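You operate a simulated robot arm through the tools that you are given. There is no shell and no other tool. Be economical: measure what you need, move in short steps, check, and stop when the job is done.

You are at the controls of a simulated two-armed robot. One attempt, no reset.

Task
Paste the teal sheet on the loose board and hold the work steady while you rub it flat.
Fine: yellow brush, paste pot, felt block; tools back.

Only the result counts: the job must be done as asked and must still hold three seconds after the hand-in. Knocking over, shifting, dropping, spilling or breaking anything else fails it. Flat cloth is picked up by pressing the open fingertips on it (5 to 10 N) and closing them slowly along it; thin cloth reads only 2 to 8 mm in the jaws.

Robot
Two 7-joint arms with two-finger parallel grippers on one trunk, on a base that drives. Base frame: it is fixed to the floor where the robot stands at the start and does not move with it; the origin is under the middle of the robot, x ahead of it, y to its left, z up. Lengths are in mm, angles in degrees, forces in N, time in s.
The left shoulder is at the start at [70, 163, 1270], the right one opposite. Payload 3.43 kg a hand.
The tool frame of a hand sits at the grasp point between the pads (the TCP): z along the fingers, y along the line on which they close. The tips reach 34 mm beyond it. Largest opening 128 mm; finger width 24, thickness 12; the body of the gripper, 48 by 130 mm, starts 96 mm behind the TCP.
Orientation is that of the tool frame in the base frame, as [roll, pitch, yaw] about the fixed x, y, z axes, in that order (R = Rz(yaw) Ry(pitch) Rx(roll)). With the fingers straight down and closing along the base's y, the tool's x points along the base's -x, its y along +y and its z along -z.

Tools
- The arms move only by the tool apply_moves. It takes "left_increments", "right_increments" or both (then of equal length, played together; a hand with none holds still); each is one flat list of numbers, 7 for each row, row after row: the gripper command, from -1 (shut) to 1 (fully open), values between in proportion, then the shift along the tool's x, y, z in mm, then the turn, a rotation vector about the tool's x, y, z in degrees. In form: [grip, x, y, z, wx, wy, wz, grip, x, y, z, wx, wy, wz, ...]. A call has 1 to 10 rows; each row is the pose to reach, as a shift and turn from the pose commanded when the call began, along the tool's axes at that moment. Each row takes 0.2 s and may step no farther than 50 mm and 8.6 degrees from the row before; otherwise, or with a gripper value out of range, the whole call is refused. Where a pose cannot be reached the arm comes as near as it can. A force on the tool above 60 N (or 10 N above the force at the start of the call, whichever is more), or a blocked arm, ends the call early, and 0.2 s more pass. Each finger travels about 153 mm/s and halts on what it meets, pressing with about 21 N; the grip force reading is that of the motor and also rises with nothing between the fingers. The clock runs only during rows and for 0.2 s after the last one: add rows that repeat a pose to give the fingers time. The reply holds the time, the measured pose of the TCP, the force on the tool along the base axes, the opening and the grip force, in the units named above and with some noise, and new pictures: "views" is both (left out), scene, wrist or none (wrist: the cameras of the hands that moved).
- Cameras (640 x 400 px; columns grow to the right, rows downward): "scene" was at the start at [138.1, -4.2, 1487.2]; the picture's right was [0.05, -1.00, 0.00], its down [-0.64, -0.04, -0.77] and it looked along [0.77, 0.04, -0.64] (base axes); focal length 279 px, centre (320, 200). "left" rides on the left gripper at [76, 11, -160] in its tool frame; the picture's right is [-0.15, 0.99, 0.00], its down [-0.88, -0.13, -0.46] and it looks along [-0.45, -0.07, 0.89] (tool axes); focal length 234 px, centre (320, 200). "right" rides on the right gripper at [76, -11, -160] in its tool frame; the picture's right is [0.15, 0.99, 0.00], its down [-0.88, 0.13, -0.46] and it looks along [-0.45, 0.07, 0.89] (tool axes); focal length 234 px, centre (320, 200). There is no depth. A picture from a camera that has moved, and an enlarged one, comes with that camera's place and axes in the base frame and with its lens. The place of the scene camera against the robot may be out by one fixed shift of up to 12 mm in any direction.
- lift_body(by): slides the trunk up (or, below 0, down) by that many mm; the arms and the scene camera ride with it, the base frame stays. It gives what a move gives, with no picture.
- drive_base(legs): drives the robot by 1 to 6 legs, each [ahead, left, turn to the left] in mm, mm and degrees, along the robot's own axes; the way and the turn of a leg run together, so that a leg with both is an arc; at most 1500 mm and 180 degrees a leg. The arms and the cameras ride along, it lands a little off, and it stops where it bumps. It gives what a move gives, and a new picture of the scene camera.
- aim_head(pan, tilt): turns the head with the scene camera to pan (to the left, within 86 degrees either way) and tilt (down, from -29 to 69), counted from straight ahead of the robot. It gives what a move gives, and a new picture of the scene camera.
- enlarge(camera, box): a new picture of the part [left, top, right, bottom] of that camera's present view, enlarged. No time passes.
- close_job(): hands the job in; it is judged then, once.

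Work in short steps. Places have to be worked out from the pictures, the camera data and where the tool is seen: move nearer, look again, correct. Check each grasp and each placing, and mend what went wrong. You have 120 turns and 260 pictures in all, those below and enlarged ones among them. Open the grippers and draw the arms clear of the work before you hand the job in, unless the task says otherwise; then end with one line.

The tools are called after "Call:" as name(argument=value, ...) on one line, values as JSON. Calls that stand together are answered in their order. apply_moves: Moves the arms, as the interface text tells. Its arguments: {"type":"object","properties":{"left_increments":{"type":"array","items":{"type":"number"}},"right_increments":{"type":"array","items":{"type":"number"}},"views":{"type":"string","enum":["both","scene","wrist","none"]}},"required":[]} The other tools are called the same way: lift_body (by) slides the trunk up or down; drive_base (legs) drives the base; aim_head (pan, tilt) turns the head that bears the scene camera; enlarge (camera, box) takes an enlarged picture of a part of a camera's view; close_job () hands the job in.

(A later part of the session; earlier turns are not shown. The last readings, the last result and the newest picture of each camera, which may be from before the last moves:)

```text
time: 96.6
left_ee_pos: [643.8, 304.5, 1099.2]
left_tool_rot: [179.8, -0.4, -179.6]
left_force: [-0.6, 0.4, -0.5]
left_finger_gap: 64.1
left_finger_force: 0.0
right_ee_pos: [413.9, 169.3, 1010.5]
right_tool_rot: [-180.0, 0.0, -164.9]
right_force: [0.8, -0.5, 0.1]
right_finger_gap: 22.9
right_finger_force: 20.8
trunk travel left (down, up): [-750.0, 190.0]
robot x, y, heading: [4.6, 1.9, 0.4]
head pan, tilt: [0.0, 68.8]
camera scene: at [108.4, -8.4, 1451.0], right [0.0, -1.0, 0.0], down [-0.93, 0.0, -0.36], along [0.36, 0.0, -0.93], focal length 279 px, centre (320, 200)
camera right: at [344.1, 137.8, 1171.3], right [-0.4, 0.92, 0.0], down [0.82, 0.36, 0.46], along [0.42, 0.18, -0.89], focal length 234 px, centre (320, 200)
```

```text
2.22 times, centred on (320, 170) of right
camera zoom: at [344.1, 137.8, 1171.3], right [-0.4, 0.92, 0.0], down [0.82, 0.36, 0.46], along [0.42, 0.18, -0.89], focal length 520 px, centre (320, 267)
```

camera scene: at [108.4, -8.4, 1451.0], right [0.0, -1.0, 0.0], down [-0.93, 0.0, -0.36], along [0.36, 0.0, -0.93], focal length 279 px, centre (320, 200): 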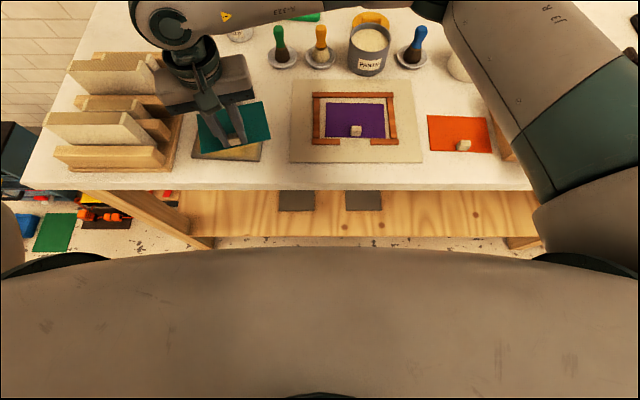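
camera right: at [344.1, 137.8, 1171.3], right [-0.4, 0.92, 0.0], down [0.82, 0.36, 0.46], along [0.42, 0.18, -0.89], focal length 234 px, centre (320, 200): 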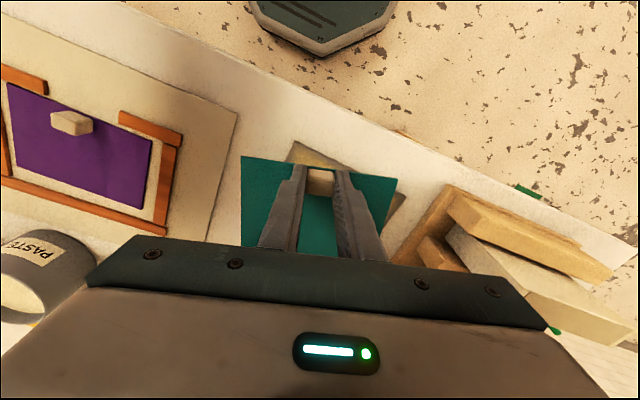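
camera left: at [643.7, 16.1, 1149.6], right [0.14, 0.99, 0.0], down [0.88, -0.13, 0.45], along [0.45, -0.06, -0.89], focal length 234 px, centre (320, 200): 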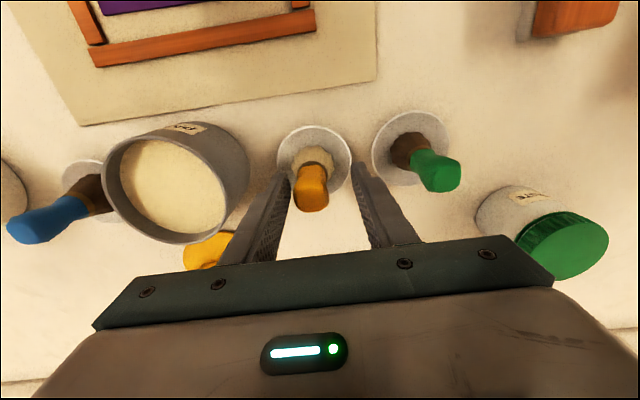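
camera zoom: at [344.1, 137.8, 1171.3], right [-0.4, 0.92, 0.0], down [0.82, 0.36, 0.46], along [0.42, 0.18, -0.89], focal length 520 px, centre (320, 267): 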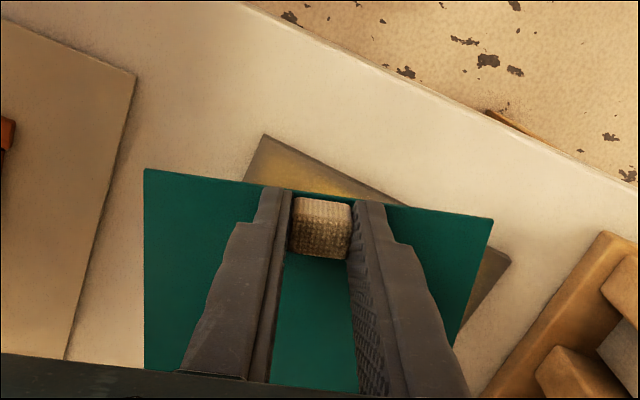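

The sheet is in the right hand. I'll swing it clear to the right, turning it to the board's yaw, while the left hand follows back to the brush.

Call:
apply_moves(left_increments=[-0.16, 0, 0, 0, 0, 0, 0, -0.16, 0, 0, 0, 0, 0, 0, -0.16, 0, 0, 0, 0, 0, 0, -0.16, -10, -40, 0, 0, 0, 0, -0.16, -20, -84, 0, 0, 0, 0, -0.16, -30, -128, 0, 0, 0, 0, -0.16, -41, -172, 0, 0, 0, 0, -0.16, -52, -216, 0, 0, 0, 0, -0.16, -63, -260, 10, 0, 0, 0, -0.16, -74, -305, 20, 0, 0, 0], right_increments=[-1, 5, -10, -30, 0, 0, 0, -1, 20, -50, -45, 0, 0, 3, -1, 36, -92, -60, 0, 0, 6, -1, 52, -134, -70, 0, 0, 9, -1, 68, -176, -70, 0, 0, 12, -1, 84, -218, -70, 0, 0, 15, -1, 100, -260, -70, 0, 0, 17.8, -1, 115, -302, -70, 0, 0, 17.8, -1, 126.3, -337.8, -70, 0, 0, 17.8, -1, 126.3, -337.8, -70, 0, 0, 17.8], views="both")

```text
time: 98.8
left_ee_pos: [718.1, -3.6, 1078.0]
left_tool_rot: [179.7, -0.3, -179.6]
left_force: [-0.8, 1.2, 0.0]
left_finger_gap: 53.8
left_finger_force: 0.0
right_ee_pos: [382.8, -191.9, 1079.0]
right_tool_rot: [179.9, -0.1, 177.3]
right_force: [0.8, 0.6, -0.3]
right_finger_gap: 22.8
right_finger_force: 21.2
trunk travel left (down, up): [-750.0, 190.0]
robot x, y, heading: [-3.7, 4.1, -0.1]
head pan, tilt: [0.0, 68.8]
camera scene: at [109.6, -10.4, 1451.0], right [0.0, -1.0, 0.0], down [-0.93, 0.0, -0.36], along [0.36, 0.0, -0.93], focal length 279 px, centre (320, 200)
camera right: at [306.3, -200.0, 1239.1], right [-0.1, 0.99, 0.0], down [0.89, 0.09, 0.45], along [0.45, 0.05, -0.89], focal length 234 px, centre (320, 200)
camera left: at [643.5, 6.3, 1239.5], right [0.14, 0.99, 0.0], down [0.88, -0.13, 0.45], along [0.45, -0.06, -0.89], focal length 234 px, centre (320, 200)
```

scene: 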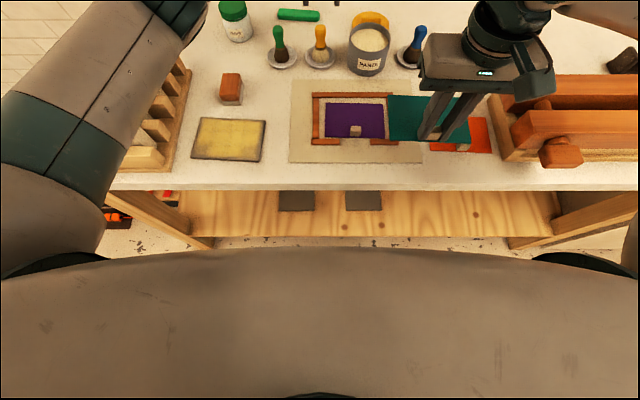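
right: 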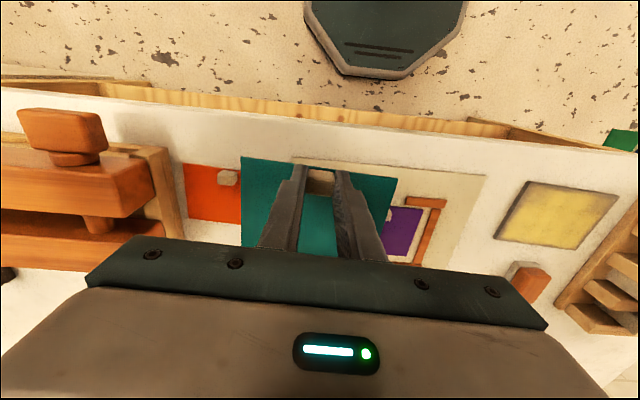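
left: 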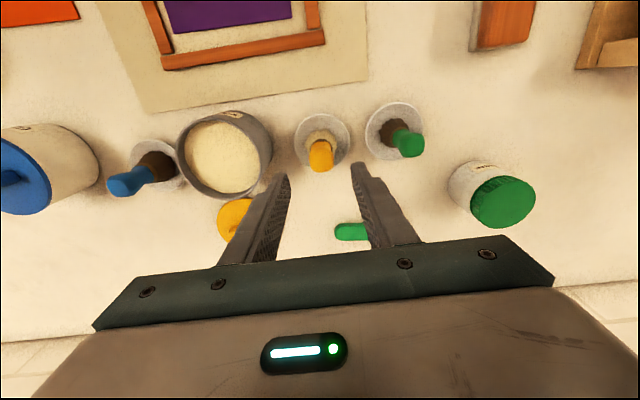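

The left hand is aligned over the brush. Down, grip and lift.

Call:
apply_moves(left_increments=[-0.16, 0, 2, 45, 0, 0, 0, -0.16, 0, 2, 85, 0, 0, 0, -0.16, 0, 2, 97, 0, 0, 0, -0.5, 0, 2, 97, 0, 0, 0, -1, 0, 2, 97, 0, 0, 0, -1, 0, 2, 97, 0, 0, 0, -1, 0, 2, 97, 0, 0, 0, -1, 0, 2, 60, 0, 0, 0, -1, 0, 2, 15, 0, 0, 0, -1, 0, 2, -22, 0, 0, 0], views="wrist")

Call:
enlarge(camera="scene", box=[160, 90, 300, 180])

```text
time: 101.0
left_ee_pos: [714.8, -0.3, 1099.7]
left_tool_rot: [179.8, -0.3, -179.7]
left_force: [0.0, -0.9, -0.9]
left_finger_gap: 27.4
left_finger_force: 21.7
right_ee_pos: [381.1, -189.7, 1080.0]
right_tool_rot: [180.0, 0.0, 177.4]
right_force: [-1.1, -0.3, 0.1]
right_finger_gap: 22.7
right_finger_force: 21.2
trunk travel left (down, up): [-750.0, 190.0]
robot x, y, heading: [5.9, -3.8, 0.3]
head pan, tilt: [0.0, 68.8]
camera left: at [640.4, 10.0, 1261.1], right [0.14, 0.99, 0.0], down [0.88, -0.13, 0.45], along [0.45, -0.06, -0.89], focal length 234 px, centre (320, 200)
```

left: 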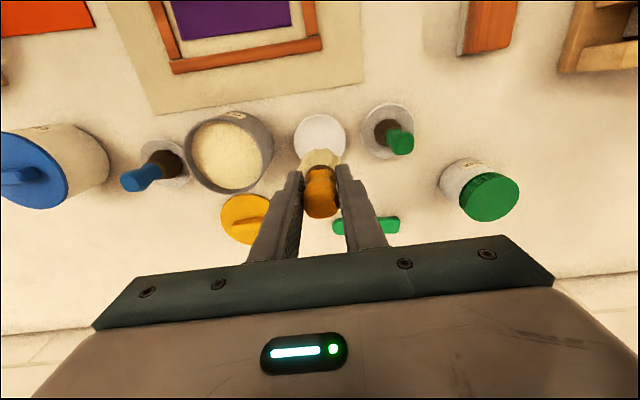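

```text
4.44 times, centred on (230, 135) of scene
camera zoom: at [108.3, -8.7, 1451.0], right [0.0, -1.0, 0.0], down [-0.93, 0.0, -0.36], along [0.36, 0.0, -0.93], focal length 1238 px, centre (720, 489)
```

zoom: 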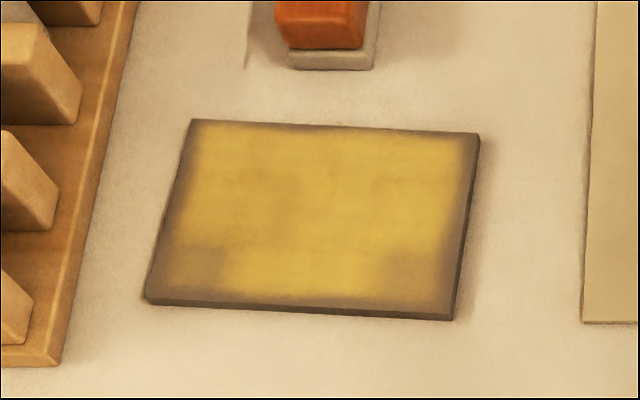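

The paste layer is intact but yellowed and tacky. I'll dip for a fresh coat.

Call:
apply_moves(left_increments=[-1, 5, -40, 0, 0, 0, 0, -1, 10, -80, 0, 0, 0, 0, -1, 15, -118, 0, 0, 0, 0, -1, 15, -118, 35, 0, 0, 0, -1, 15, -118, 60, 0, 0, 0, -1, 15, -118, 69, 0, 0, 0, -1, 15, -118, 72, 0, 0, 0, -1, 15, -118, 72, 0, 0, 0, -1, 15, -118, 35, 0, 0, 0, -1, 15, -118, -5, 0, 0, 0], views="wrist")

Call:
enlarge(camera="left", box=[220, 80, 420, 240])

```text
time: 103.2
left_ee_pos: [702.1, -118.8, 1107.5]
left_tool_rot: [179.8, -0.3, -179.7]
left_force: [-1.1, -0.8, -0.2]
left_finger_gap: 27.5
left_finger_force: 21.1
right_ee_pos: [379.2, -189.5, 1079.4]
right_tool_rot: [179.9, 0.0, 177.4]
right_force: [-0.5, -1.0, 0.7]
right_finger_gap: 22.8
right_finger_force: 21.0
trunk travel left (down, up): [-750.0, 190.0]
robot x, y, heading: [-1.9, -0.1, -0.1]
head pan, tilt: [0.0, 68.8]
camera left: at [627.4, -109.0, 1268.4], right [0.14, 0.99, 0.0], down [0.88, -0.13, 0.45], along [0.45, -0.06, -0.89], focal length 234 px, centre (320, 200)
```

left: 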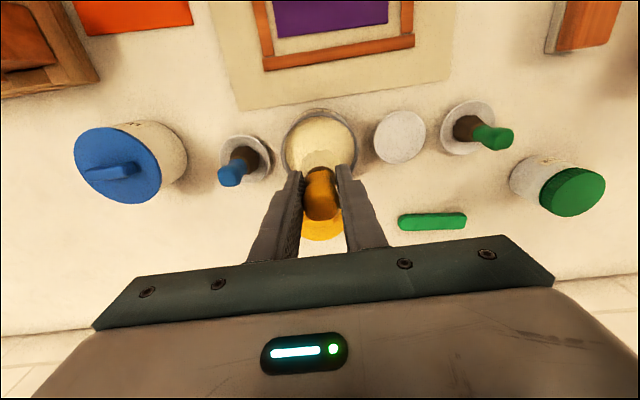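

```text
2.50 times, centred on (320, 160) of left
camera zoom: at [627.4, -109.0, 1268.4], right [0.14, 0.99, 0.0], down [0.88, -0.13, 0.45], along [0.45, -0.06, -0.89], focal length 585 px, centre (320, 300)
```

zoom: 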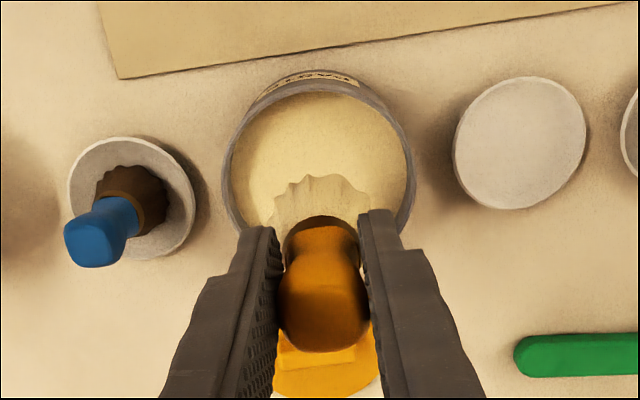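

Brush reloaded. Travelling to the first stroke start over the board.

Call:
apply_moves(left_increments=[-1, 29, 39, 0, 0, 0, 0, -1, 58, 79, 0, 0, 0, 0, -1, 87, 118, 0, 0, 0, 0, -1, 116, 158, 0, 0, 0, 0, -1, 145, 197, 0, 0, 0, 0, -1, 174, 237, 0, 0, 0, 0, -1, 203, 276, 0, 0, 0, 0, -1, 203, 276, 48, 0, 0, 0, -1, 203, 276, 94, 0, 0, 0, -1, 203, 276, 116, 0, 0, 0], views="none")

```text
time: 105.4
left_ee_pos: [497.6, 158.5, 992.1]
left_tool_rot: [179.9, -0.3, -179.5]
left_force: [-0.2, 1.0, -1.3]
left_finger_gap: 27.5
left_finger_force: 21.4
right_ee_pos: [383.4, -189.3, 1079.6]
right_tool_rot: [180.0, 0.0, 177.5]
right_force: [-0.2, 0.2, 0.0]
right_finger_gap: 22.8
right_finger_force: 20.9
trunk travel left (down, up): [-750.0, 190.0]
robot x, y, heading: [4.2, -3.2, -0.1]
head pan, tilt: [0.0, 68.8]
```

Now fresh strokes: back row then middle row in one go.

Call:
apply_moves(left_increments=[-1, 0, -3, 9, 0, 0, 0, -1, 0, -3, 11.5, 0, 0, 0, -1, -1, 22, 11.5, 0, 0, 0, -1, -2, 47, 11.5, 0, 0, 0, -1, -3, 74, 11.5, 0, 0, 0, -1, -4, 101, 12, 0, 0, 0, -1, 25, 102, 12, 0, 0, 0, -1, 26, 68, 12, 0, 0, 0, -1, 27, 34, 11.5, 0, 0, 0, -1, 28, -3, 11, 0, 0, 0], views="none")

Call:
enlarge(camera="scene", box=[160, 90, 300, 180])

```text
time: 107.6
left_ee_pos: [470.6, 153.8, 982.2]
left_tool_rot: [179.8, -0.3, -179.7]
left_force: [-2.4, 3.9, 9.0]
left_finger_gap: 27.6
left_finger_force: 20.7
right_ee_pos: [381.5, -191.0, 1078.3]
right_tool_rot: [179.9, 0.0, 177.5]
right_force: [0.1, -0.9, -0.1]
right_finger_gap: 22.9
right_finger_force: 20.7
trunk travel left (down, up): [-750.0, 190.0]
robot x, y, heading: [5.6, -1.5, 0.3]
head pan, tilt: [0.0, 68.8]
```

```text
4.44 times, centred on (230, 135) of scene
camera zoom: at [108.5, -10.2, 1451.0], right [0.0, -1.0, 0.0], down [-0.93, 0.0, -0.36], along [0.36, 0.0, -0.93], focal length 1238 px, centre (720, 489)
```

zoom: 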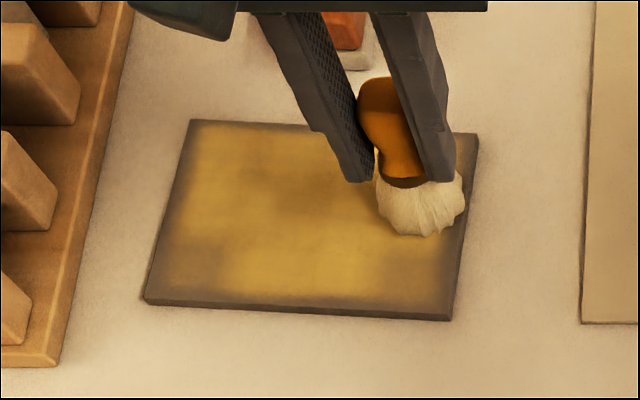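

Front row next, then lift off.

Call:
apply_moves(left_increments=[-1, 26, 0, 0, 0, 0, 0, -1, 25, 33, 0, 0, 0, 0, -1, 24, 66, 0.5, 0, 0, 0, -1, 23.5, 104, 1, 0, 0, 0, -1, 34, 104, 1, 0, 0, 0, -1, 36, 68, 0.5, 0, 0, 0, -1, 37, 34, 0, 0, 0, 0, -1, 38, 0, 0, 0, 0, 0, -1, 38, 20, -35, 0, 0, 0, -1, 30, 50, -70, 0, 0, 0], views="wrist")

Call:
enlarge(camera="scene", box=[160, 90, 300, 180])

```text
time: 109.8
left_ee_pos: [438.7, 206.3, 1047.9]
left_tool_rot: [179.8, -0.3, -179.8]
left_force: [0.1, 0.3, -0.3]
left_finger_gap: 27.4
left_finger_force: 20.7
right_ee_pos: [380.7, -188.2, 1079.5]
right_tool_rot: [180.0, 0.0, 177.3]
right_force: [0.4, -0.5, 0.0]
right_finger_gap: 22.6
right_finger_force: 21.1
trunk travel left (down, up): [-750.0, 190.0]
robot x, y, heading: [0.6, 2.3, -0.2]
head pan, tilt: [0.0, 68.8]
camera left: at [364.0, 216.6, 1209.4], right [0.14, 0.99, 0.0], down [0.88, -0.13, 0.45], along [0.45, -0.06, -0.89], focal length 234 px, centre (320, 200)
```

left: 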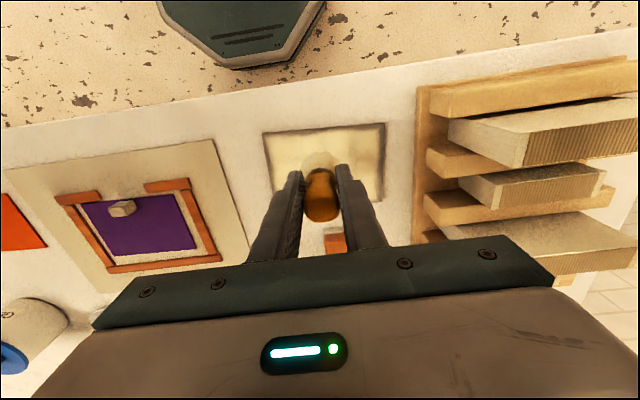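

```text
4.44 times, centred on (230, 135) of scene
camera zoom: at [108.0, -7.2, 1451.0], right [0.0, -1.0, 0.0], down [-0.93, 0.0, -0.36], along [0.36, 0.0, -0.93], focal length 1238 px, centre (720, 489)
```

zoom: 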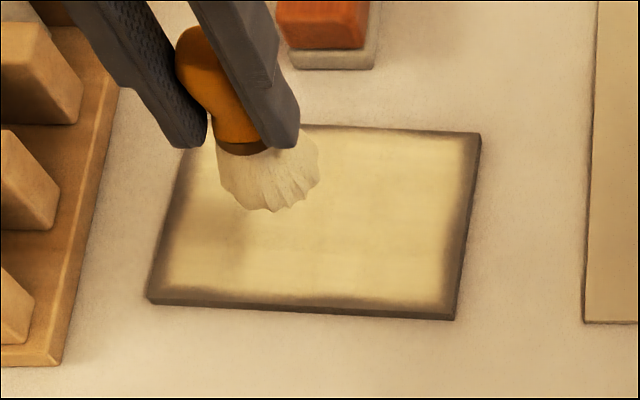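

The coat is cream and wet again. Now quickly: the left hand moves away with the brush while the right hand brings the sheet over the board.

Call:
apply_moves(left_increments=[-1, -10, 20, -45, 0, 0, 0, -1, -25, 50, -80, 0, 0, 0, -1, -41, 90, -100, 0, 0, 0, -1, -41, 130, -110, 0, 0, 0, -1, -41, 150, -110, 0, 0, 0, -1, -41, 150, -110, 0, 0, 0, -1, -41, 150, -110, 0, 0, 0, -1, -41, 150, -110, 0, 0, 0, -1, -41, 150, -110, 0, 0, 0, -1, -41, 150, -110, 0, 0, 0], right_increments=[-1, -3, 44, 0, 0, 0, 0, -1, -7, 89, 0, 0, 0, 0, -1, -11, 134, 0, 0, 0, 0, -1, -15, 179, 0, 0, 0, 0, -1, -19, 224, 0, 0, 0, 0, -1, -23, 269, 10, 0, 0, 0, -1, -27, 314, 25, 0, 0, 0, -1, -31, 358, 45, 0, 0, 0, -1, -33.2, 395, 75, 0, 0, 0, -1, -33.2, 401.7, 105, 0, 0, 0], views="wrist")

Call:
enlarge(camera="right", box=[220, 120, 420, 260])

Call:
enlarge(camera="scene", box=[160, 90, 300, 180])

```text
refused: row 1 steps farther than a row can; nothing moved
```

```text
2.86 times, centred on (320, 190) of right
camera zoom: at [304.8, -197.0, 1239.9], right [-0.1, 0.99, 0.0], down [0.89, 0.09, 0.46], along [0.45, 0.05, -0.89], focal length 669 px, centre (320, 229)
```

zoom: 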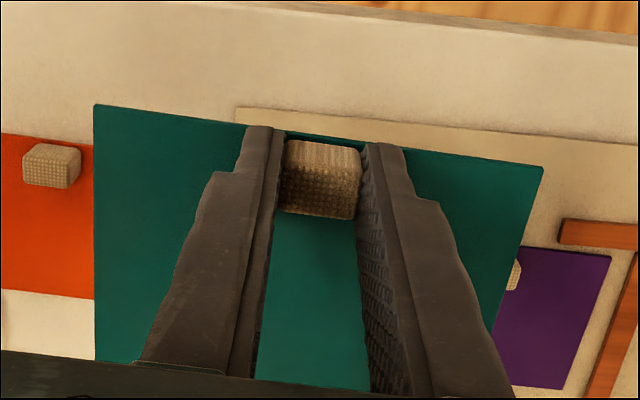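

```text
4.44 times, centred on (230, 135) of scene
camera zoom: at [108.0, -7.2, 1451.0], right [0.0, -1.0, 0.0], down [-0.93, 0.0, -0.36], along [0.36, 0.0, -0.93], focal length 1238 px, centre (720, 489)
```

zoom: 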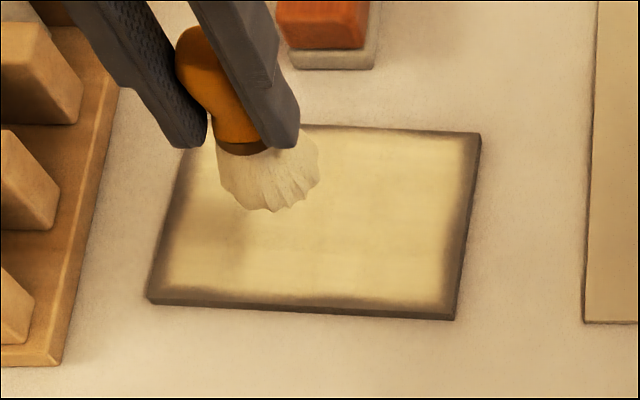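

A left-hand row was just over the step limit. No time passed, so I'll resend with smaller steps.

Call:
apply_moves(left_increments=[-1, -8, 18, -40, 0, 0, 0, -1, -20, 45, -75, 0, 0, 0, -1, -32, 80, -100, 0, 0, 0, -1, -41, 120, -110, 0, 0, 0, -1, -41, 150, -110, 0, 0, 0, -1, -41, 150, -110, 0, 0, 0, -1, -41, 150, -110, 0, 0, 0, -1, -41, 150, -110, 0, 0, 0, -1, -41, 150, -110, 0, 0, 0, -1, -41, 150, -110, 0, 0, 0], right_increments=[-1, -3, 44, 0, 0, 0, 0, -1, -7, 89, 0, 0, 0, 0, -1, -11, 134, 0, 0, 0, 0, -1, -15, 179, 0, 0, 0, 0, -1, -19, 224, 0, 0, 0, 0, -1, -23, 269, 10, 0, 0, 0, -1, -27, 312, 30, 0, 0, 0, -1, -31, 353, 50, 0, 0, 0, -1, -33.2, 385, 75, 0, 0, 0, -1, -33.2, 401.7, 105, 0, 0, 0], views="wrist")

Call:
enlarge(camera="right", box=[220, 120, 420, 260])

Call:
enlarge(camera="scene", box=[160, 90, 300, 180])

```text
time: 112.0
left_ee_pos: [482.1, 355.2, 1161.5]
left_tool_rot: [179.8, -0.3, -179.6]
left_force: [-0.4, -0.7, -0.5]
left_finger_gap: 27.8
left_finger_force: 20.9
right_ee_pos: [431.6, 209.1, 976.9]
right_tool_rot: [180.0, 0.0, 177.3]
right_force: [0.3, -0.2, 0.0]
right_finger_gap: 22.9
right_finger_force: 20.3
trunk travel left (down, up): [-750.0, 190.0]
robot x, y, heading: [4.9, 2.2, 0.1]
head pan, tilt: [0.0, 68.8]
camera right: at [356.3, 201.6, 1136.6], right [-0.1, 0.99, 0.0], down [0.89, 0.09, 0.46], along [0.45, 0.05, -0.89], focal length 234 px, centre (320, 200)
camera left: at [407.2, 365.2, 1322.9], right [0.14, 0.99, 0.0], down [0.88, -0.13, 0.45], along [0.45, -0.06, -0.89], focal length 234 px, centre (320, 200)
```

right: 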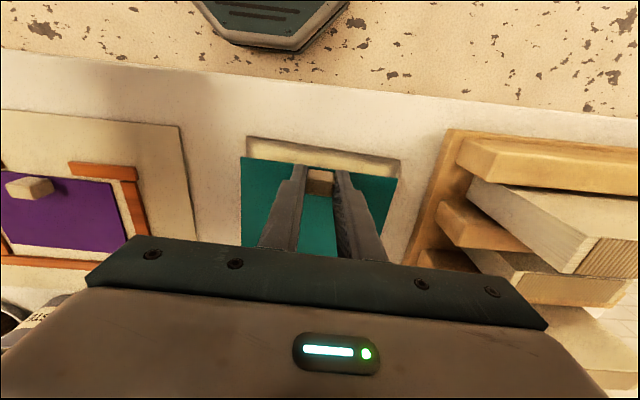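
left: 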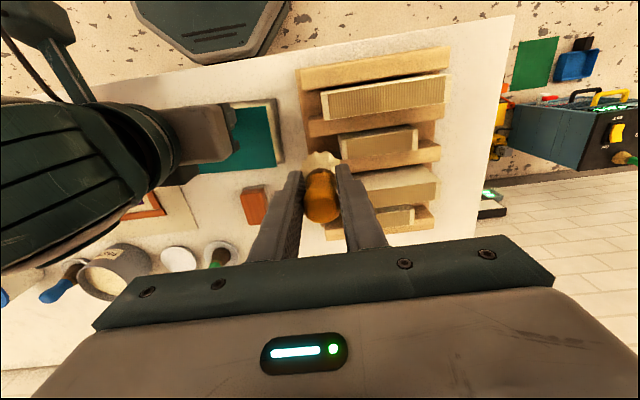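

```text
2.86 times, centred on (320, 190) of right
camera zoom: at [356.3, 201.6, 1136.6], right [-0.1, 0.99, 0.0], down [0.89, 0.09, 0.46], along [0.45, 0.05, -0.89], focal length 669 px, centre (320, 229)
```

zoom: 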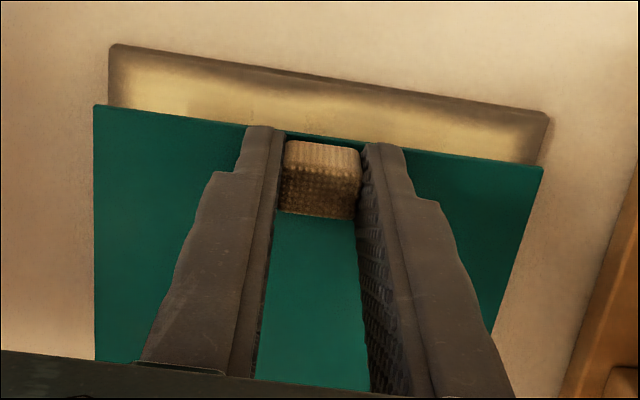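

```text
4.44 times, centred on (230, 135) of scene
camera zoom: at [109.1, -7.6, 1451.0], right [0.0, -1.0, 0.0], down [-0.93, 0.0, -0.36], along [0.36, 0.0, -0.93], focal length 1238 px, centre (720, 489)
```

zoom: 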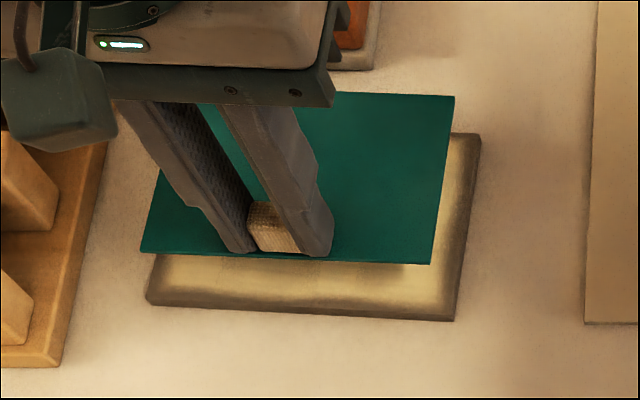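

Good alignment, needing about -2.5 mm in x and +2 mm in y. I'll lower it onto the wet paste, press lightly and release.

Call:
apply_moves(right_increments=[-1, 2.6, 2.1, 12, 0, 0, 0, -1, 2.6, 2.1, 22, 0, 0, 0, -1, 2.6, 2.1, 28, 0, 0, 0, -1, 2.6, 2.1, 31, 0, 0, 0, -1, 2.6, 2.1, 34, 0, 0, 0, -1, 2.6, 2.1, 34, 0, 0, 0, -0.55, 2.6, 2.1, 32, 0, 0, 0, -0.2, 2.6, 2.1, 32, 0, 0, 0, 0, 2.6, 2.1, 32, 0, 0, 0, 0, 2.6, 2.1, 10, 0, 0, 0], views="wrist")

Call:
enlarge(camera="right", box=[220, 120, 420, 260])

Call:
enlarge(camera="scene", box=[160, 90, 300, 180])

```text
time: 114.2
left_ee_pos: [482.4, 353.0, 1162.0]
left_tool_rot: [179.8, -0.3, -179.7]
left_force: [-0.2, -0.4, -1.0]
left_finger_gap: 27.4
left_finger_force: 21.2
right_ee_pos: [429.1, 211.1, 964.1]
right_tool_rot: [180.0, 0.0, 177.4]
right_force: [-0.1, 0.6, -0.6]
right_finger_gap: 63.7
right_finger_force: 0.0
trunk travel left (down, up): [-750.0, 190.0]
robot x, y, heading: [-0.1, 0.3, 0.4]
head pan, tilt: [0.0, 68.8]
camera right: at [354.5, 202.6, 1124.1], right [-0.1, 0.99, 0.0], down [0.89, 0.09, 0.45], along [0.45, 0.04, -0.89], focal length 234 px, centre (320, 200)
```

right: 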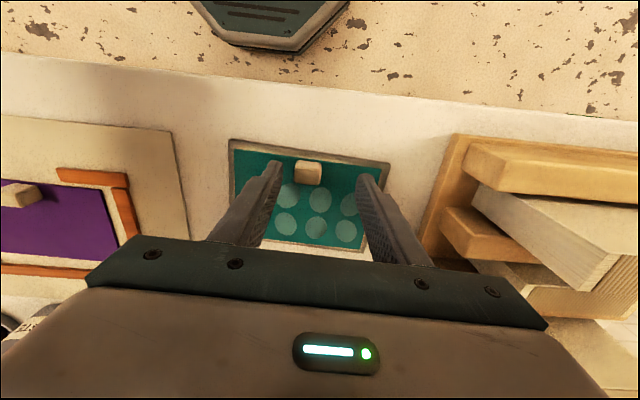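

```text
2.86 times, centred on (320, 190) of right
camera zoom: at [354.5, 202.6, 1124.1], right [-0.1, 0.99, 0.0], down [0.89, 0.09, 0.45], along [0.45, 0.04, -0.89], focal length 669 px, centre (320, 229)
```

zoom: 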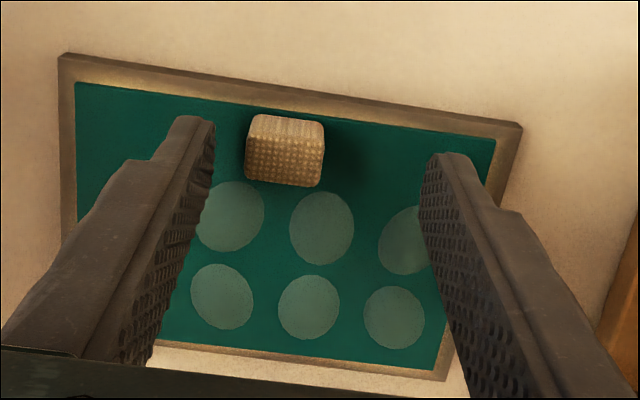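

```text
4.44 times, centred on (230, 135) of scene
camera zoom: at [109.0, -8.6, 1450.7], right [0.0, -1.0, 0.0], down [-0.93, 0.0, -0.36], along [0.36, 0.0, -0.93], focal length 1238 px, centre (720, 489)
```

zoom: 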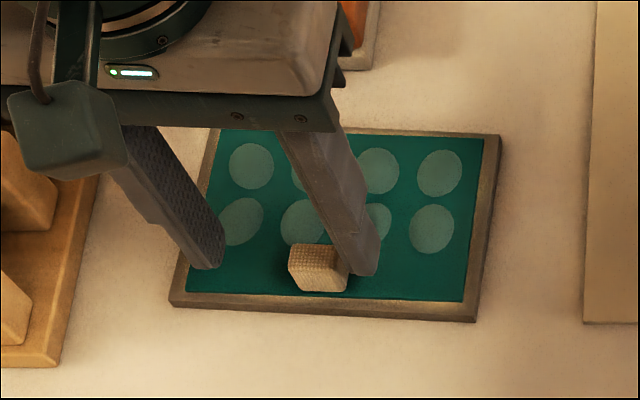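

Now the sheet has tacked properly. Eight blisters show, in two rows behind the tab (x≈466 and 499, y≈150–249), so the earlier paste had dried and these need rubbing out. The work as a whole slid about 12 mm in -y during release, staying together. The right hand retreats and the left brings the brush back.

Call:
apply_moves(left_increments=[-1, 0, 0, 0, 0, 0, 0, -1, 0, 0, 0, 0, 0, 0, -1, 0, 0, 0, 0, 0, 0, -1, -26, -39, 0, 0, 0, 0, -1, -52, -78, 0, 0, 0, 0, -1, -78, -117, 0, 0, 0, 0, -1, -104, -156, 0, 0, 0, 0, -1, -130, -195, 0, 0, 0, 0, -1, -156, -234, 0, 0, 0, 0, -1, -182, -273, 10, 0, 0, 0], right_increments=[0, 0, 0, -40, 0, 0, 0, 0, 0, 0, -85, 0, 0, 0, 0.5, -10, -35, -110, 0, 0, 0, 1, -24, -75, -110, 0, 0, 0, 1, -38, -115, -110, 0, 0, 0, 1, -52, -155, -110, 0, 0, 0, 1, -66, -195, -110, 0, 0, 0, 1, -82, -235, -110, 0, 0, 0, 1, -82, -247.5, -110, 0, 0, 0, 1, -82, -247.5, -110, 0, 0, 0], views="scene")

Call:
enlarge(camera="scene", box=[160, 90, 300, 180])

```text
time: 116.4
left_ee_pos: [667.6, 82.5, 1148.2]
left_tool_rot: [179.7, -0.3, -179.6]
left_force: [0.3, -0.3, -1.5]
left_finger_gap: 27.5
left_finger_force: 20.9
right_ee_pos: [501.8, -42.3, 1074.4]
right_tool_rot: [179.8, -0.2, 177.4]
right_force: [0.0, -0.1, 0.1]
right_finger_gap: 127.8
right_finger_force: 0.1
trunk travel left (down, up): [-750.0, 190.0]
robot x, y, heading: [1.1, -0.9, 0.1]
head pan, tilt: [0.0, 68.8]
camera scene: at [110.7, -10.8, 1450.9], right [0.0, -1.0, 0.0], down [-0.93, 0.0, -0.36], along [0.36, 0.0, -0.93], focal length 279 px, centre (320, 200)
```

scene: 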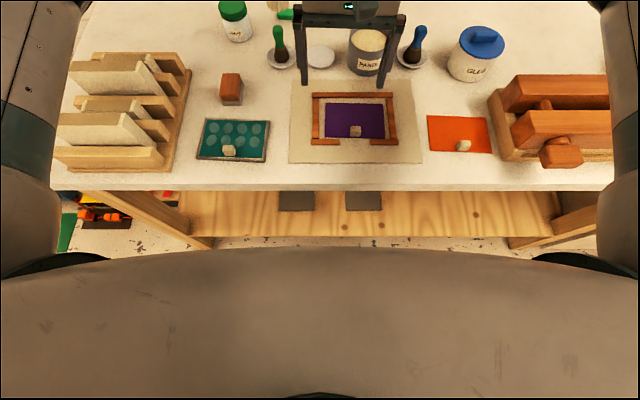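

```text
4.44 times, centred on (230, 135) of scene
camera zoom: at [110.7, -10.8, 1450.9], right [0.0, -1.0, 0.0], down [-0.93, 0.0, -0.36], along [0.36, 0.0, -0.93], focal length 1238 px, centre (720, 489)
```

zoom: 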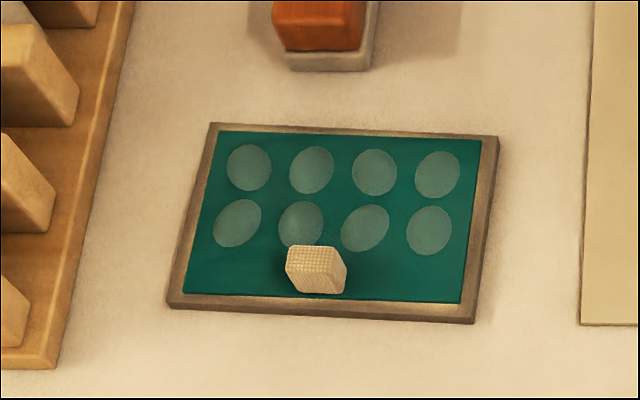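

All eight blisters are clearly visible. The right hand pulls back toward me to clear the left forearm, then the left takes the brush down to its saucer.

Call:
apply_moves(left_increments=[-1, 0, 0, 0, 0, 0, 0, -1, 0, 0, 0, 0, 0, 0, -1, -25, -40, 0, 0, 0, 0, -1, -50, -83, 0, 0, 0, 0, -1, -50, -83, 45, 0, 0, 0, -1, -50, -83, 90, 0, 0, 0, -1, -50, -83, 135, 0, 0, 0, -1, -50, -83, 160, 0, 0, 0, -1, -50, -83, 166, 0, 0, 0, -1, -50, -83, 166, 0, 0, 0], right_increments=[1, 40, -25, 0, 0, 0, 0, 1, 80, -50, 0, 0, 0, 0, 1, 102, -58, 0, 0, 0, 0, 1, 102, -58, 0, 0, 0, 0, 1, 102, -58, 0, 0, 0, 0, 1, 102, -58, 0, 0, 0, 0, 1, 102, -58, 0, 0, 0, 0, 1, 102, -58, 0, 0, 0, 0, 1, 102, -58, 0, 0, 0, 0, 1, 102, -58, 0, 0, 0, 0], views="wrist")

Call:
enlarge(camera="scene", box=[240, 0, 420, 110])

```text
time: 118.6
left_ee_pos: [713.9, 1.6, 982.7]
left_tool_rot: [179.8, -0.3, -179.6]
left_force: [-0.9, -1.0, -0.9]
left_finger_gap: 27.6
left_finger_force: 21.3
right_ee_pos: [397.4, -93.6, 1076.4]
right_tool_rot: [180.0, 0.0, 177.5]
right_force: [-0.4, 0.1, 0.8]
right_finger_gap: 128.1
right_finger_force: 0.0
trunk travel left (down, up): [-750.0, 190.0]
robot x, y, heading: [-0.2, 0.2, 0.1]
head pan, tilt: [0.0, 68.8]
camera right: at [320.8, -102.1, 1236.3], right [-0.1, 0.99, 0.0], down [0.89, 0.09, 0.46], along [0.45, 0.05, -0.89], focal length 234 px, centre (320, 200)
camera left: at [638.9, 11.4, 1143.7], right [0.14, 0.99, 0.0], down [0.88, -0.13, 0.45], along [0.45, -0.06, -0.89], focal length 234 px, centre (320, 200)
```

right: 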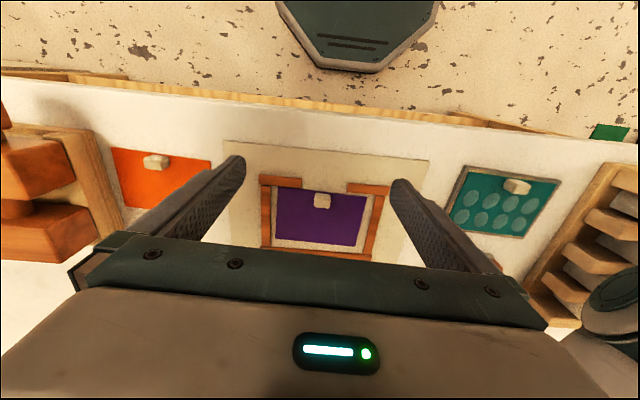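
left: 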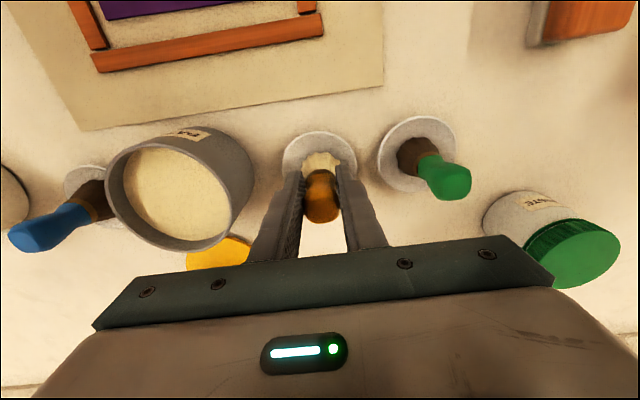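

```text
3.56 times, centred on (330, 55) of scene
camera zoom: at [109.0, -8.5, 1451.0], right [0.0, -1.0, 0.0], down [-0.93, 0.0, -0.36], along [0.36, 0.0, -0.93], focal length 991 px, centre (284, 716)
```

zoom: 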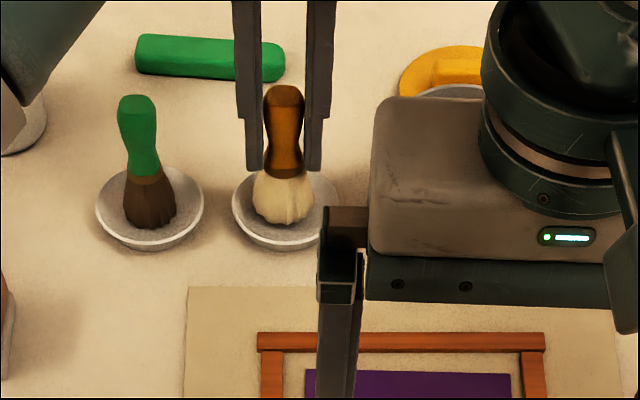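

I'll feel the brush down, seat it, release and rise.

Call:
apply_moves(left_increments=[-1, -3, -2, 1, 0, 0, 0, -1, -3, -2, 4, 0, 0, 0, -1, -3, -2, 6, 0, 0, 0, -1, -3, -2, 4, 0, 0, 0, -0.4, -3, -2, 4, 0, 0, 0, -0.2, -3, -2, 4, 0, 0, 0, -0.2, -3, -2, 4, 0, 0, 0, -0.2, -3, -2, -25, 0, 0, 0, -0.2, -3, -2, -70, 0, 0, 0, -0.2, -3, -2, -115, 0, 0, 0], views="wrist")

Call:
enlarge(camera="scene", box=[240, 0, 420, 110])

```text
time: 120.8
left_ee_pos: [715.7, -2.9, 1102.2]
left_tool_rot: [179.8, -0.3, -179.6]
left_force: [-0.4, -0.1, -0.1]
left_finger_gap: 51.0
left_finger_force: 0.1
right_ee_pos: [396.1, -93.7, 1076.0]
right_tool_rot: [179.8, -0.1, 177.4]
right_force: [-0.5, 0.1, 0.6]
right_finger_gap: 128.2
right_finger_force: 0.0
trunk travel left (down, up): [-750.0, 190.0]
robot x, y, heading: [0.5, 2.1, 0.1]
head pan, tilt: [0.0, 68.8]
camera left: at [640.1, 6.6, 1261.8], right [0.14, 0.99, 0.0], down [0.88, -0.13, 0.45], along [0.45, -0.06, -0.89], focal length 234 px, centre (320, 200)
```

left: 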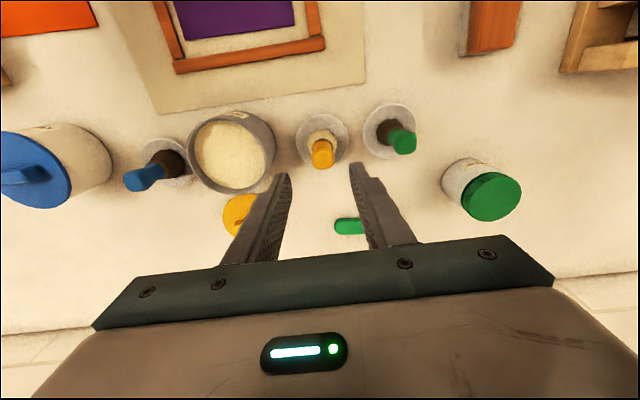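

```text
3.56 times, centred on (330, 55) of scene
camera zoom: at [107.9, -8.7, 1451.0], right [0.0, -1.0, 0.0], down [-0.93, 0.0, -0.36], along [0.36, 0.0, -0.93], focal length 991 px, centre (284, 716)
```

zoom: 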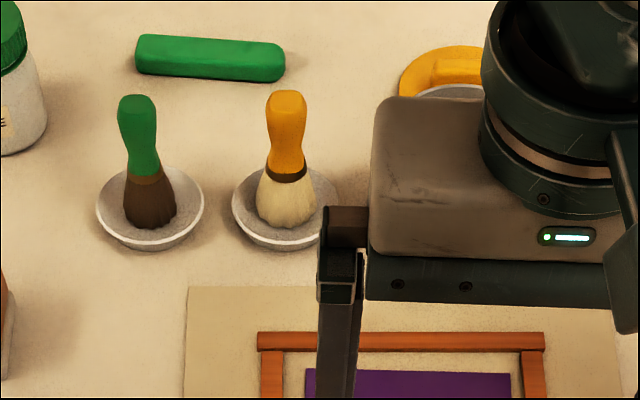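

The brush is home. The left hand now turns and heads for the felt block while the right hand turns for clamping.

Call:
apply_moves(left_increments=[0.5, 11, 22, 0, 0, 0, 8.5, 0.5, 22, 44, 0, 0, 0, 17, 0.5, 33, 66, 0, 0, 0, 25.5, 0.5, 44, 88, 0, 0, 0, 34, 0.5, 56, 110, 0, 0, 0, 42.5, 0.5, 67, 132, 0, 0, 0, 51, 0.5, 78, 154, 0, 0, 0, 59.5, 0.5, 90, 176, 10, 0, 0, 68, 0.5, 101, 198, 20, 0, 0, 76.5, 0.5, 112, 218, 35, 0, 0, 85], right_increments=[1, 0, 0, 0, 0, 0, -8.5, 1, 0, 0, 0, 0, 0, -17, 1, 0, 0, 0, 0, 0, -25.5, 1, -10, 10, 0, 0, 0, -34, 1, -20, 20, 0, 0, 0, -42.5, 1, -30, 30, 0, 0, 0, -51, 1, -40, 40, 0, 0, 0, -59.5, 1, -50, 50, 0, 0, 0, -68, 1, -57, 60, 0, 0, 0, -76.5, 1, -57, 60.7, 0, 0, 0, -85], views="wrist")

Call:
enlarge(camera="left", box=[220, 70, 420, 240])

```text
time: 123.0
left_ee_pos: [605.0, 218.0, 1062.2]
left_tool_rot: [-179.8, -0.1, 95.2]
left_force: [-0.1, -1.5, 0.3]
left_finger_gap: 95.9
left_finger_force: 0.0
right_ee_pos: [456.2, -33.1, 1076.2]
right_tool_rot: [-180.0, 0.0, -97.6]
right_force: [0.6, 0.1, 0.1]
right_finger_gap: 127.9
right_finger_force: 0.1
trunk travel left (down, up): [-750.0, 190.0]
robot x, y, heading: [-0.2, 0.9, 0.3]
head pan, tilt: [0.0, 68.8]
camera right: at [457.0, -111.5, 1235.4], right [-1.0, -0.02, 0.0], down [-0.01, 0.89, 0.46], along [-0.01, 0.46, -0.89], focal length 234 px, centre (320, 200)
camera left: at [610.1, 293.0, 1223.5], right [1.0, -0.06, 0.0], down [-0.05, -0.89, 0.45], along [-0.03, -0.45, -0.89], focal length 234 px, centre (320, 200)
```

right: 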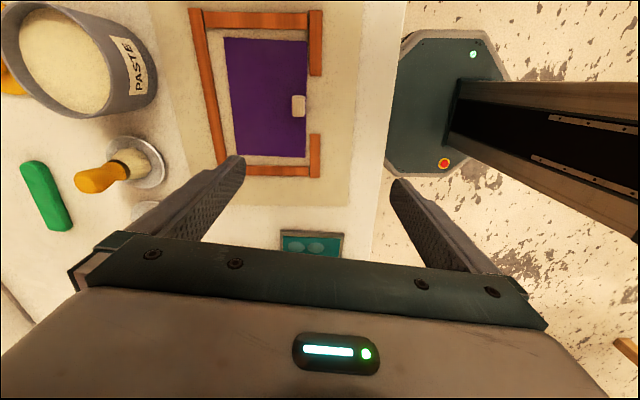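
left: 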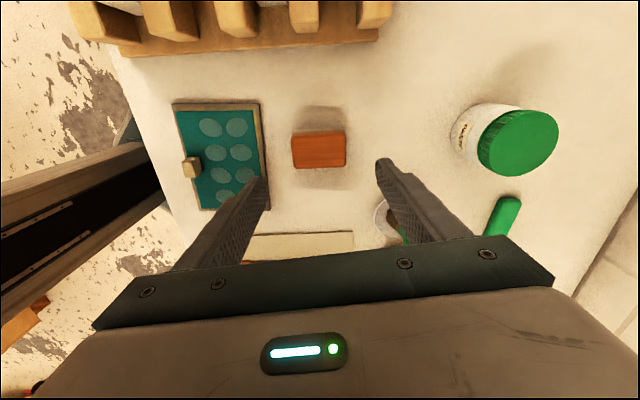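

```text
2.35 times, centred on (320, 155) of left
camera zoom: at [610.1, 293.0, 1223.5], right [1.0, -0.06, 0.0], down [-0.05, -0.89, 0.45], along [-0.03, -0.45, -0.89], focal length 551 px, centre (320, 306)
```

zoom: 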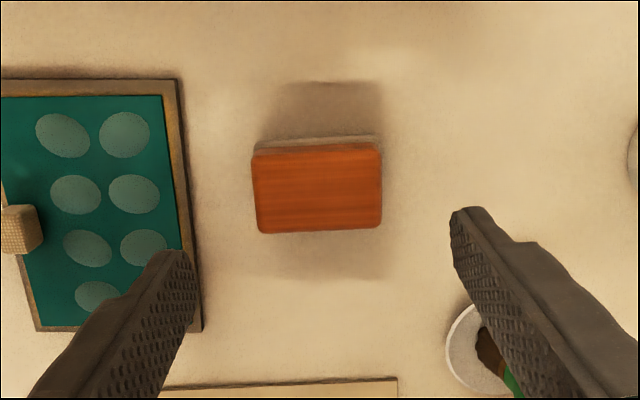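

Centred on the block. The left hand grips and lifts it while the right hand tilts 30° above the board's right end.

Call:
apply_moves(left_increments=[0.5, 0, 0, 45, 0, 0, 5.2, 0.5, 0, 0, 85, 0, 0, 5.2, 0.5, 0, 0, 108, 0, 0, 5.2, 0.5, 0, 0, 111.5, 0, 0, 5.2, 0.1, 0, 0, 111.5, 0, 0, 5.2, -0.4, 0, 0, 111.5, 0, 0, 5.2, -1, 0, 0, 111.5, 0, 0, 5.2, -1, 0, 0, 111.5, 0, 0, 5.2, -1, 0, 0, 80, 0, 0, 5.2, -1, 0, 0, 45, 0, 0, 5.2], right_increments=[1, -10, 0, 0, -0.3, -6, -1, 1, -30, 1, 0, -0.6, -12, -2, 1, -55, 3, 5, -0.9, -18, -3, 1, -80, 5, 20, -1.1, -24, -4, 1, -110, 7, 40, -1.3, -30, -4.9, 1, -142.3, 8.1, 60, -1.3, -30, -4.9, 1, -142.3, 8.1, 76, -1.3, -30, -4.9, 1, -142.3, 8.1, 76, -1.3, -30, -4.9, 1, -142.3, 8.1, 76, -1.3, -30, -4.9, 1, -142.3, 8.1, 76, -1.3, -30, -4.9], views="wrist")

Call:
enlarge(camera="scene", box=[110, 60, 300, 190])

```text
time: 125.2
left_ee_pos: [605.3, 215.3, 1020.1]
left_tool_rot: [-179.7, -0.3, 90.2]
left_force: [-0.4, -0.2, -0.1]
left_finger_gap: 67.5
left_finger_force: 21.1
right_ee_pos: [468.0, 108.2, 998.9]
right_tool_rot: [-180.0, 30.1, -92.6]
right_force: [0.6, -0.3, -0.4]
right_finger_gap: 128.1
right_finger_force: 0.0
trunk travel left (down, up): [-750.0, 190.0]
robot x, y, heading: [2.7, 1.2, -0.3]
head pan, tilt: [0.0, 68.8]
camera right: at [471.9, -39.1, 1099.1], right [-0.99, -0.08, -0.07], down [-0.11, 0.54, 0.84], along [-0.03, 0.84, -0.54], focal length 234 px, centre (320, 200)
camera left: at [616.2, 289.7, 1180.1], right [0.99, -0.14, -0.01], down [-0.13, -0.88, 0.45], along [-0.07, -0.45, -0.89], focal length 234 px, centre (320, 200)
```

right: 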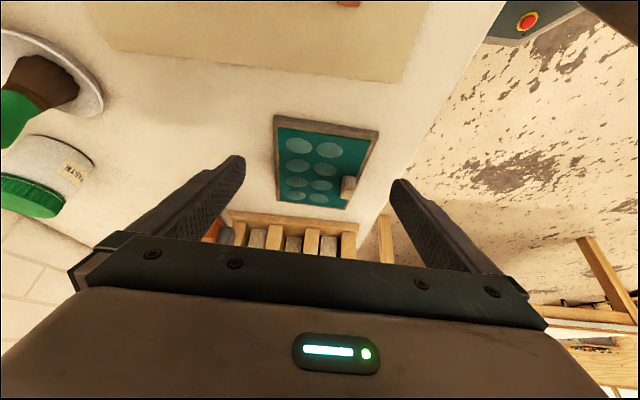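
left: 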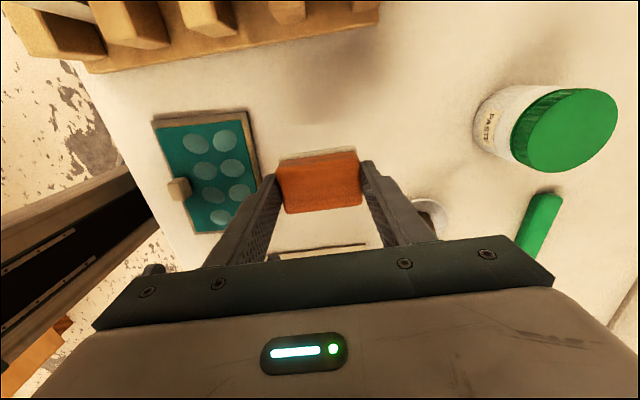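

```text
3.08 times, centred on (205, 125) of scene
camera zoom: at [108.7, -9.3, 1451.0], right [0.0, -1.0, 0.0], down [-0.93, 0.0, -0.36], along [0.36, 0.0, -0.93], focal length 857 px, centre (674, 431)
```

zoom: 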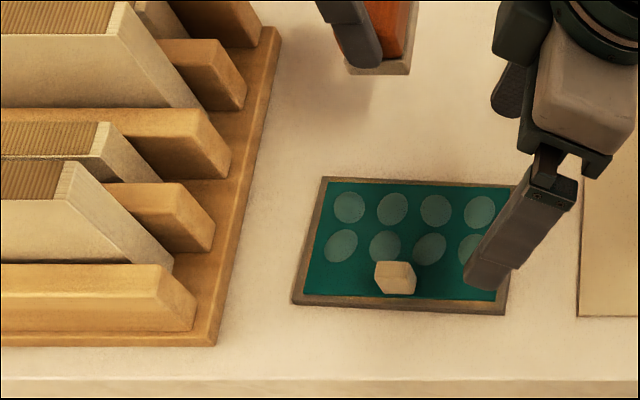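

Relative pose matches the earlier good clamp. The right hand lowers and closes on the board, and the left hand brings the block over the left half.

Call:
apply_moves(left_increments=[-1, 5, -30, 0, 0, 0, 0, -1, 10, -62, 0, 0, 0, 0, -1, 15, -95, 0, 0, 0, 0, -1, 25, -122, 0, 0, 0, 0, -1, 25, -122, 0, 0, 0, 0, -1, 25, -122, 0, 0, 0, 0, -1, 25, -122, 0, 0, 0, 0, -1, 25, -122, 0, 0, 0, 0, -1, 25, -122, 0, 0, 0, 0, -1, 25, -122, 0, 0, 0, 0], right_increments=[1, 10, 2, 17.3, 0, 0, 0, 1, 20, 2, 34.6, 0, 0, 0, 1, 27, 2, 46.8, 0, 0, 0, 1, 31, 2, 53.7, 0, 0, 0, 1, 31, 2, 53.7, 0, 0, 0, 0.9, 31, 2, 53.7, 0, 0, 0, 0.8, 31, 2, 53.7, 0, 0, 0, 0.7, 31, 2, 53.7, 0, 0, 0, 0.6, 31, 2, 53.7, 0, 0, 0, 0.5, 31, 2, 53.7, 0, 0, 0], views="none")

Call:
enlarge(camera="scene", box=[110, 60, 300, 190])

Call:
enlarge(camera="left", box=[200, 80, 440, 260])

```text
time: 127.4
left_ee_pos: [485.4, 239.7, 1019.9]
left_tool_rot: [-179.8, -0.2, 90.2]
left_force: [0.1, -0.6, -1.2]
left_finger_gap: 67.2
left_finger_force: 20.8
right_ee_pos: [465.1, 107.3, 937.6]
right_tool_rot: [180.0, 30.1, -92.7]
right_force: [-0.3, 0.5, -0.2]
right_finger_gap: 109.0
right_finger_force: 20.9
trunk travel left (down, up): [-750.0, 190.0]
robot x, y, heading: [-0.7, -0.3, 0.1]
head pan, tilt: [0.0, 68.8]
```

```text
3.08 times, centred on (205, 125) of scene
camera zoom: at [108.9, -8.4, 1451.0], right [0.0, -1.0, 0.0], down [-0.93, 0.0, -0.36], along [0.36, 0.0, -0.93], focal length 857 px, centre (674, 431)
```

zoom: 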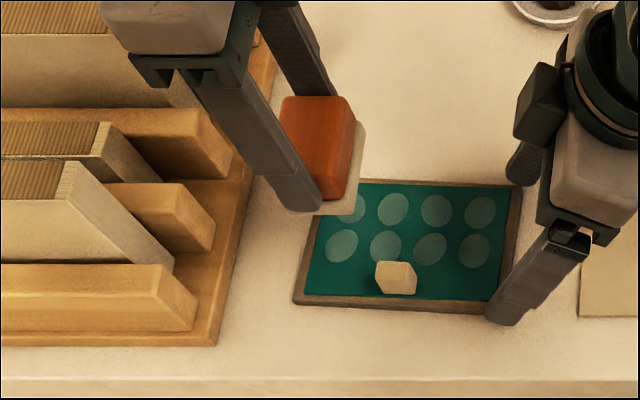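

```text
2.22 times, centred on (320, 170) of left
camera zoom: at [496.0, 314.5, 1180.5], right [0.99, -0.14, -0.01], down [-0.13, -0.88, 0.45], along [-0.07, -0.45, -0.89], focal length 520 px, centre (320, 267)
```

zoom: 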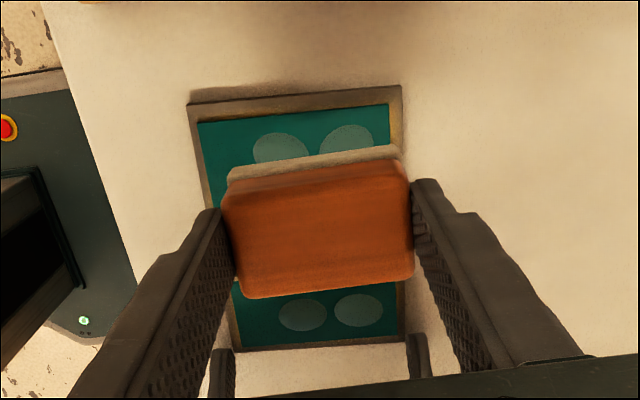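

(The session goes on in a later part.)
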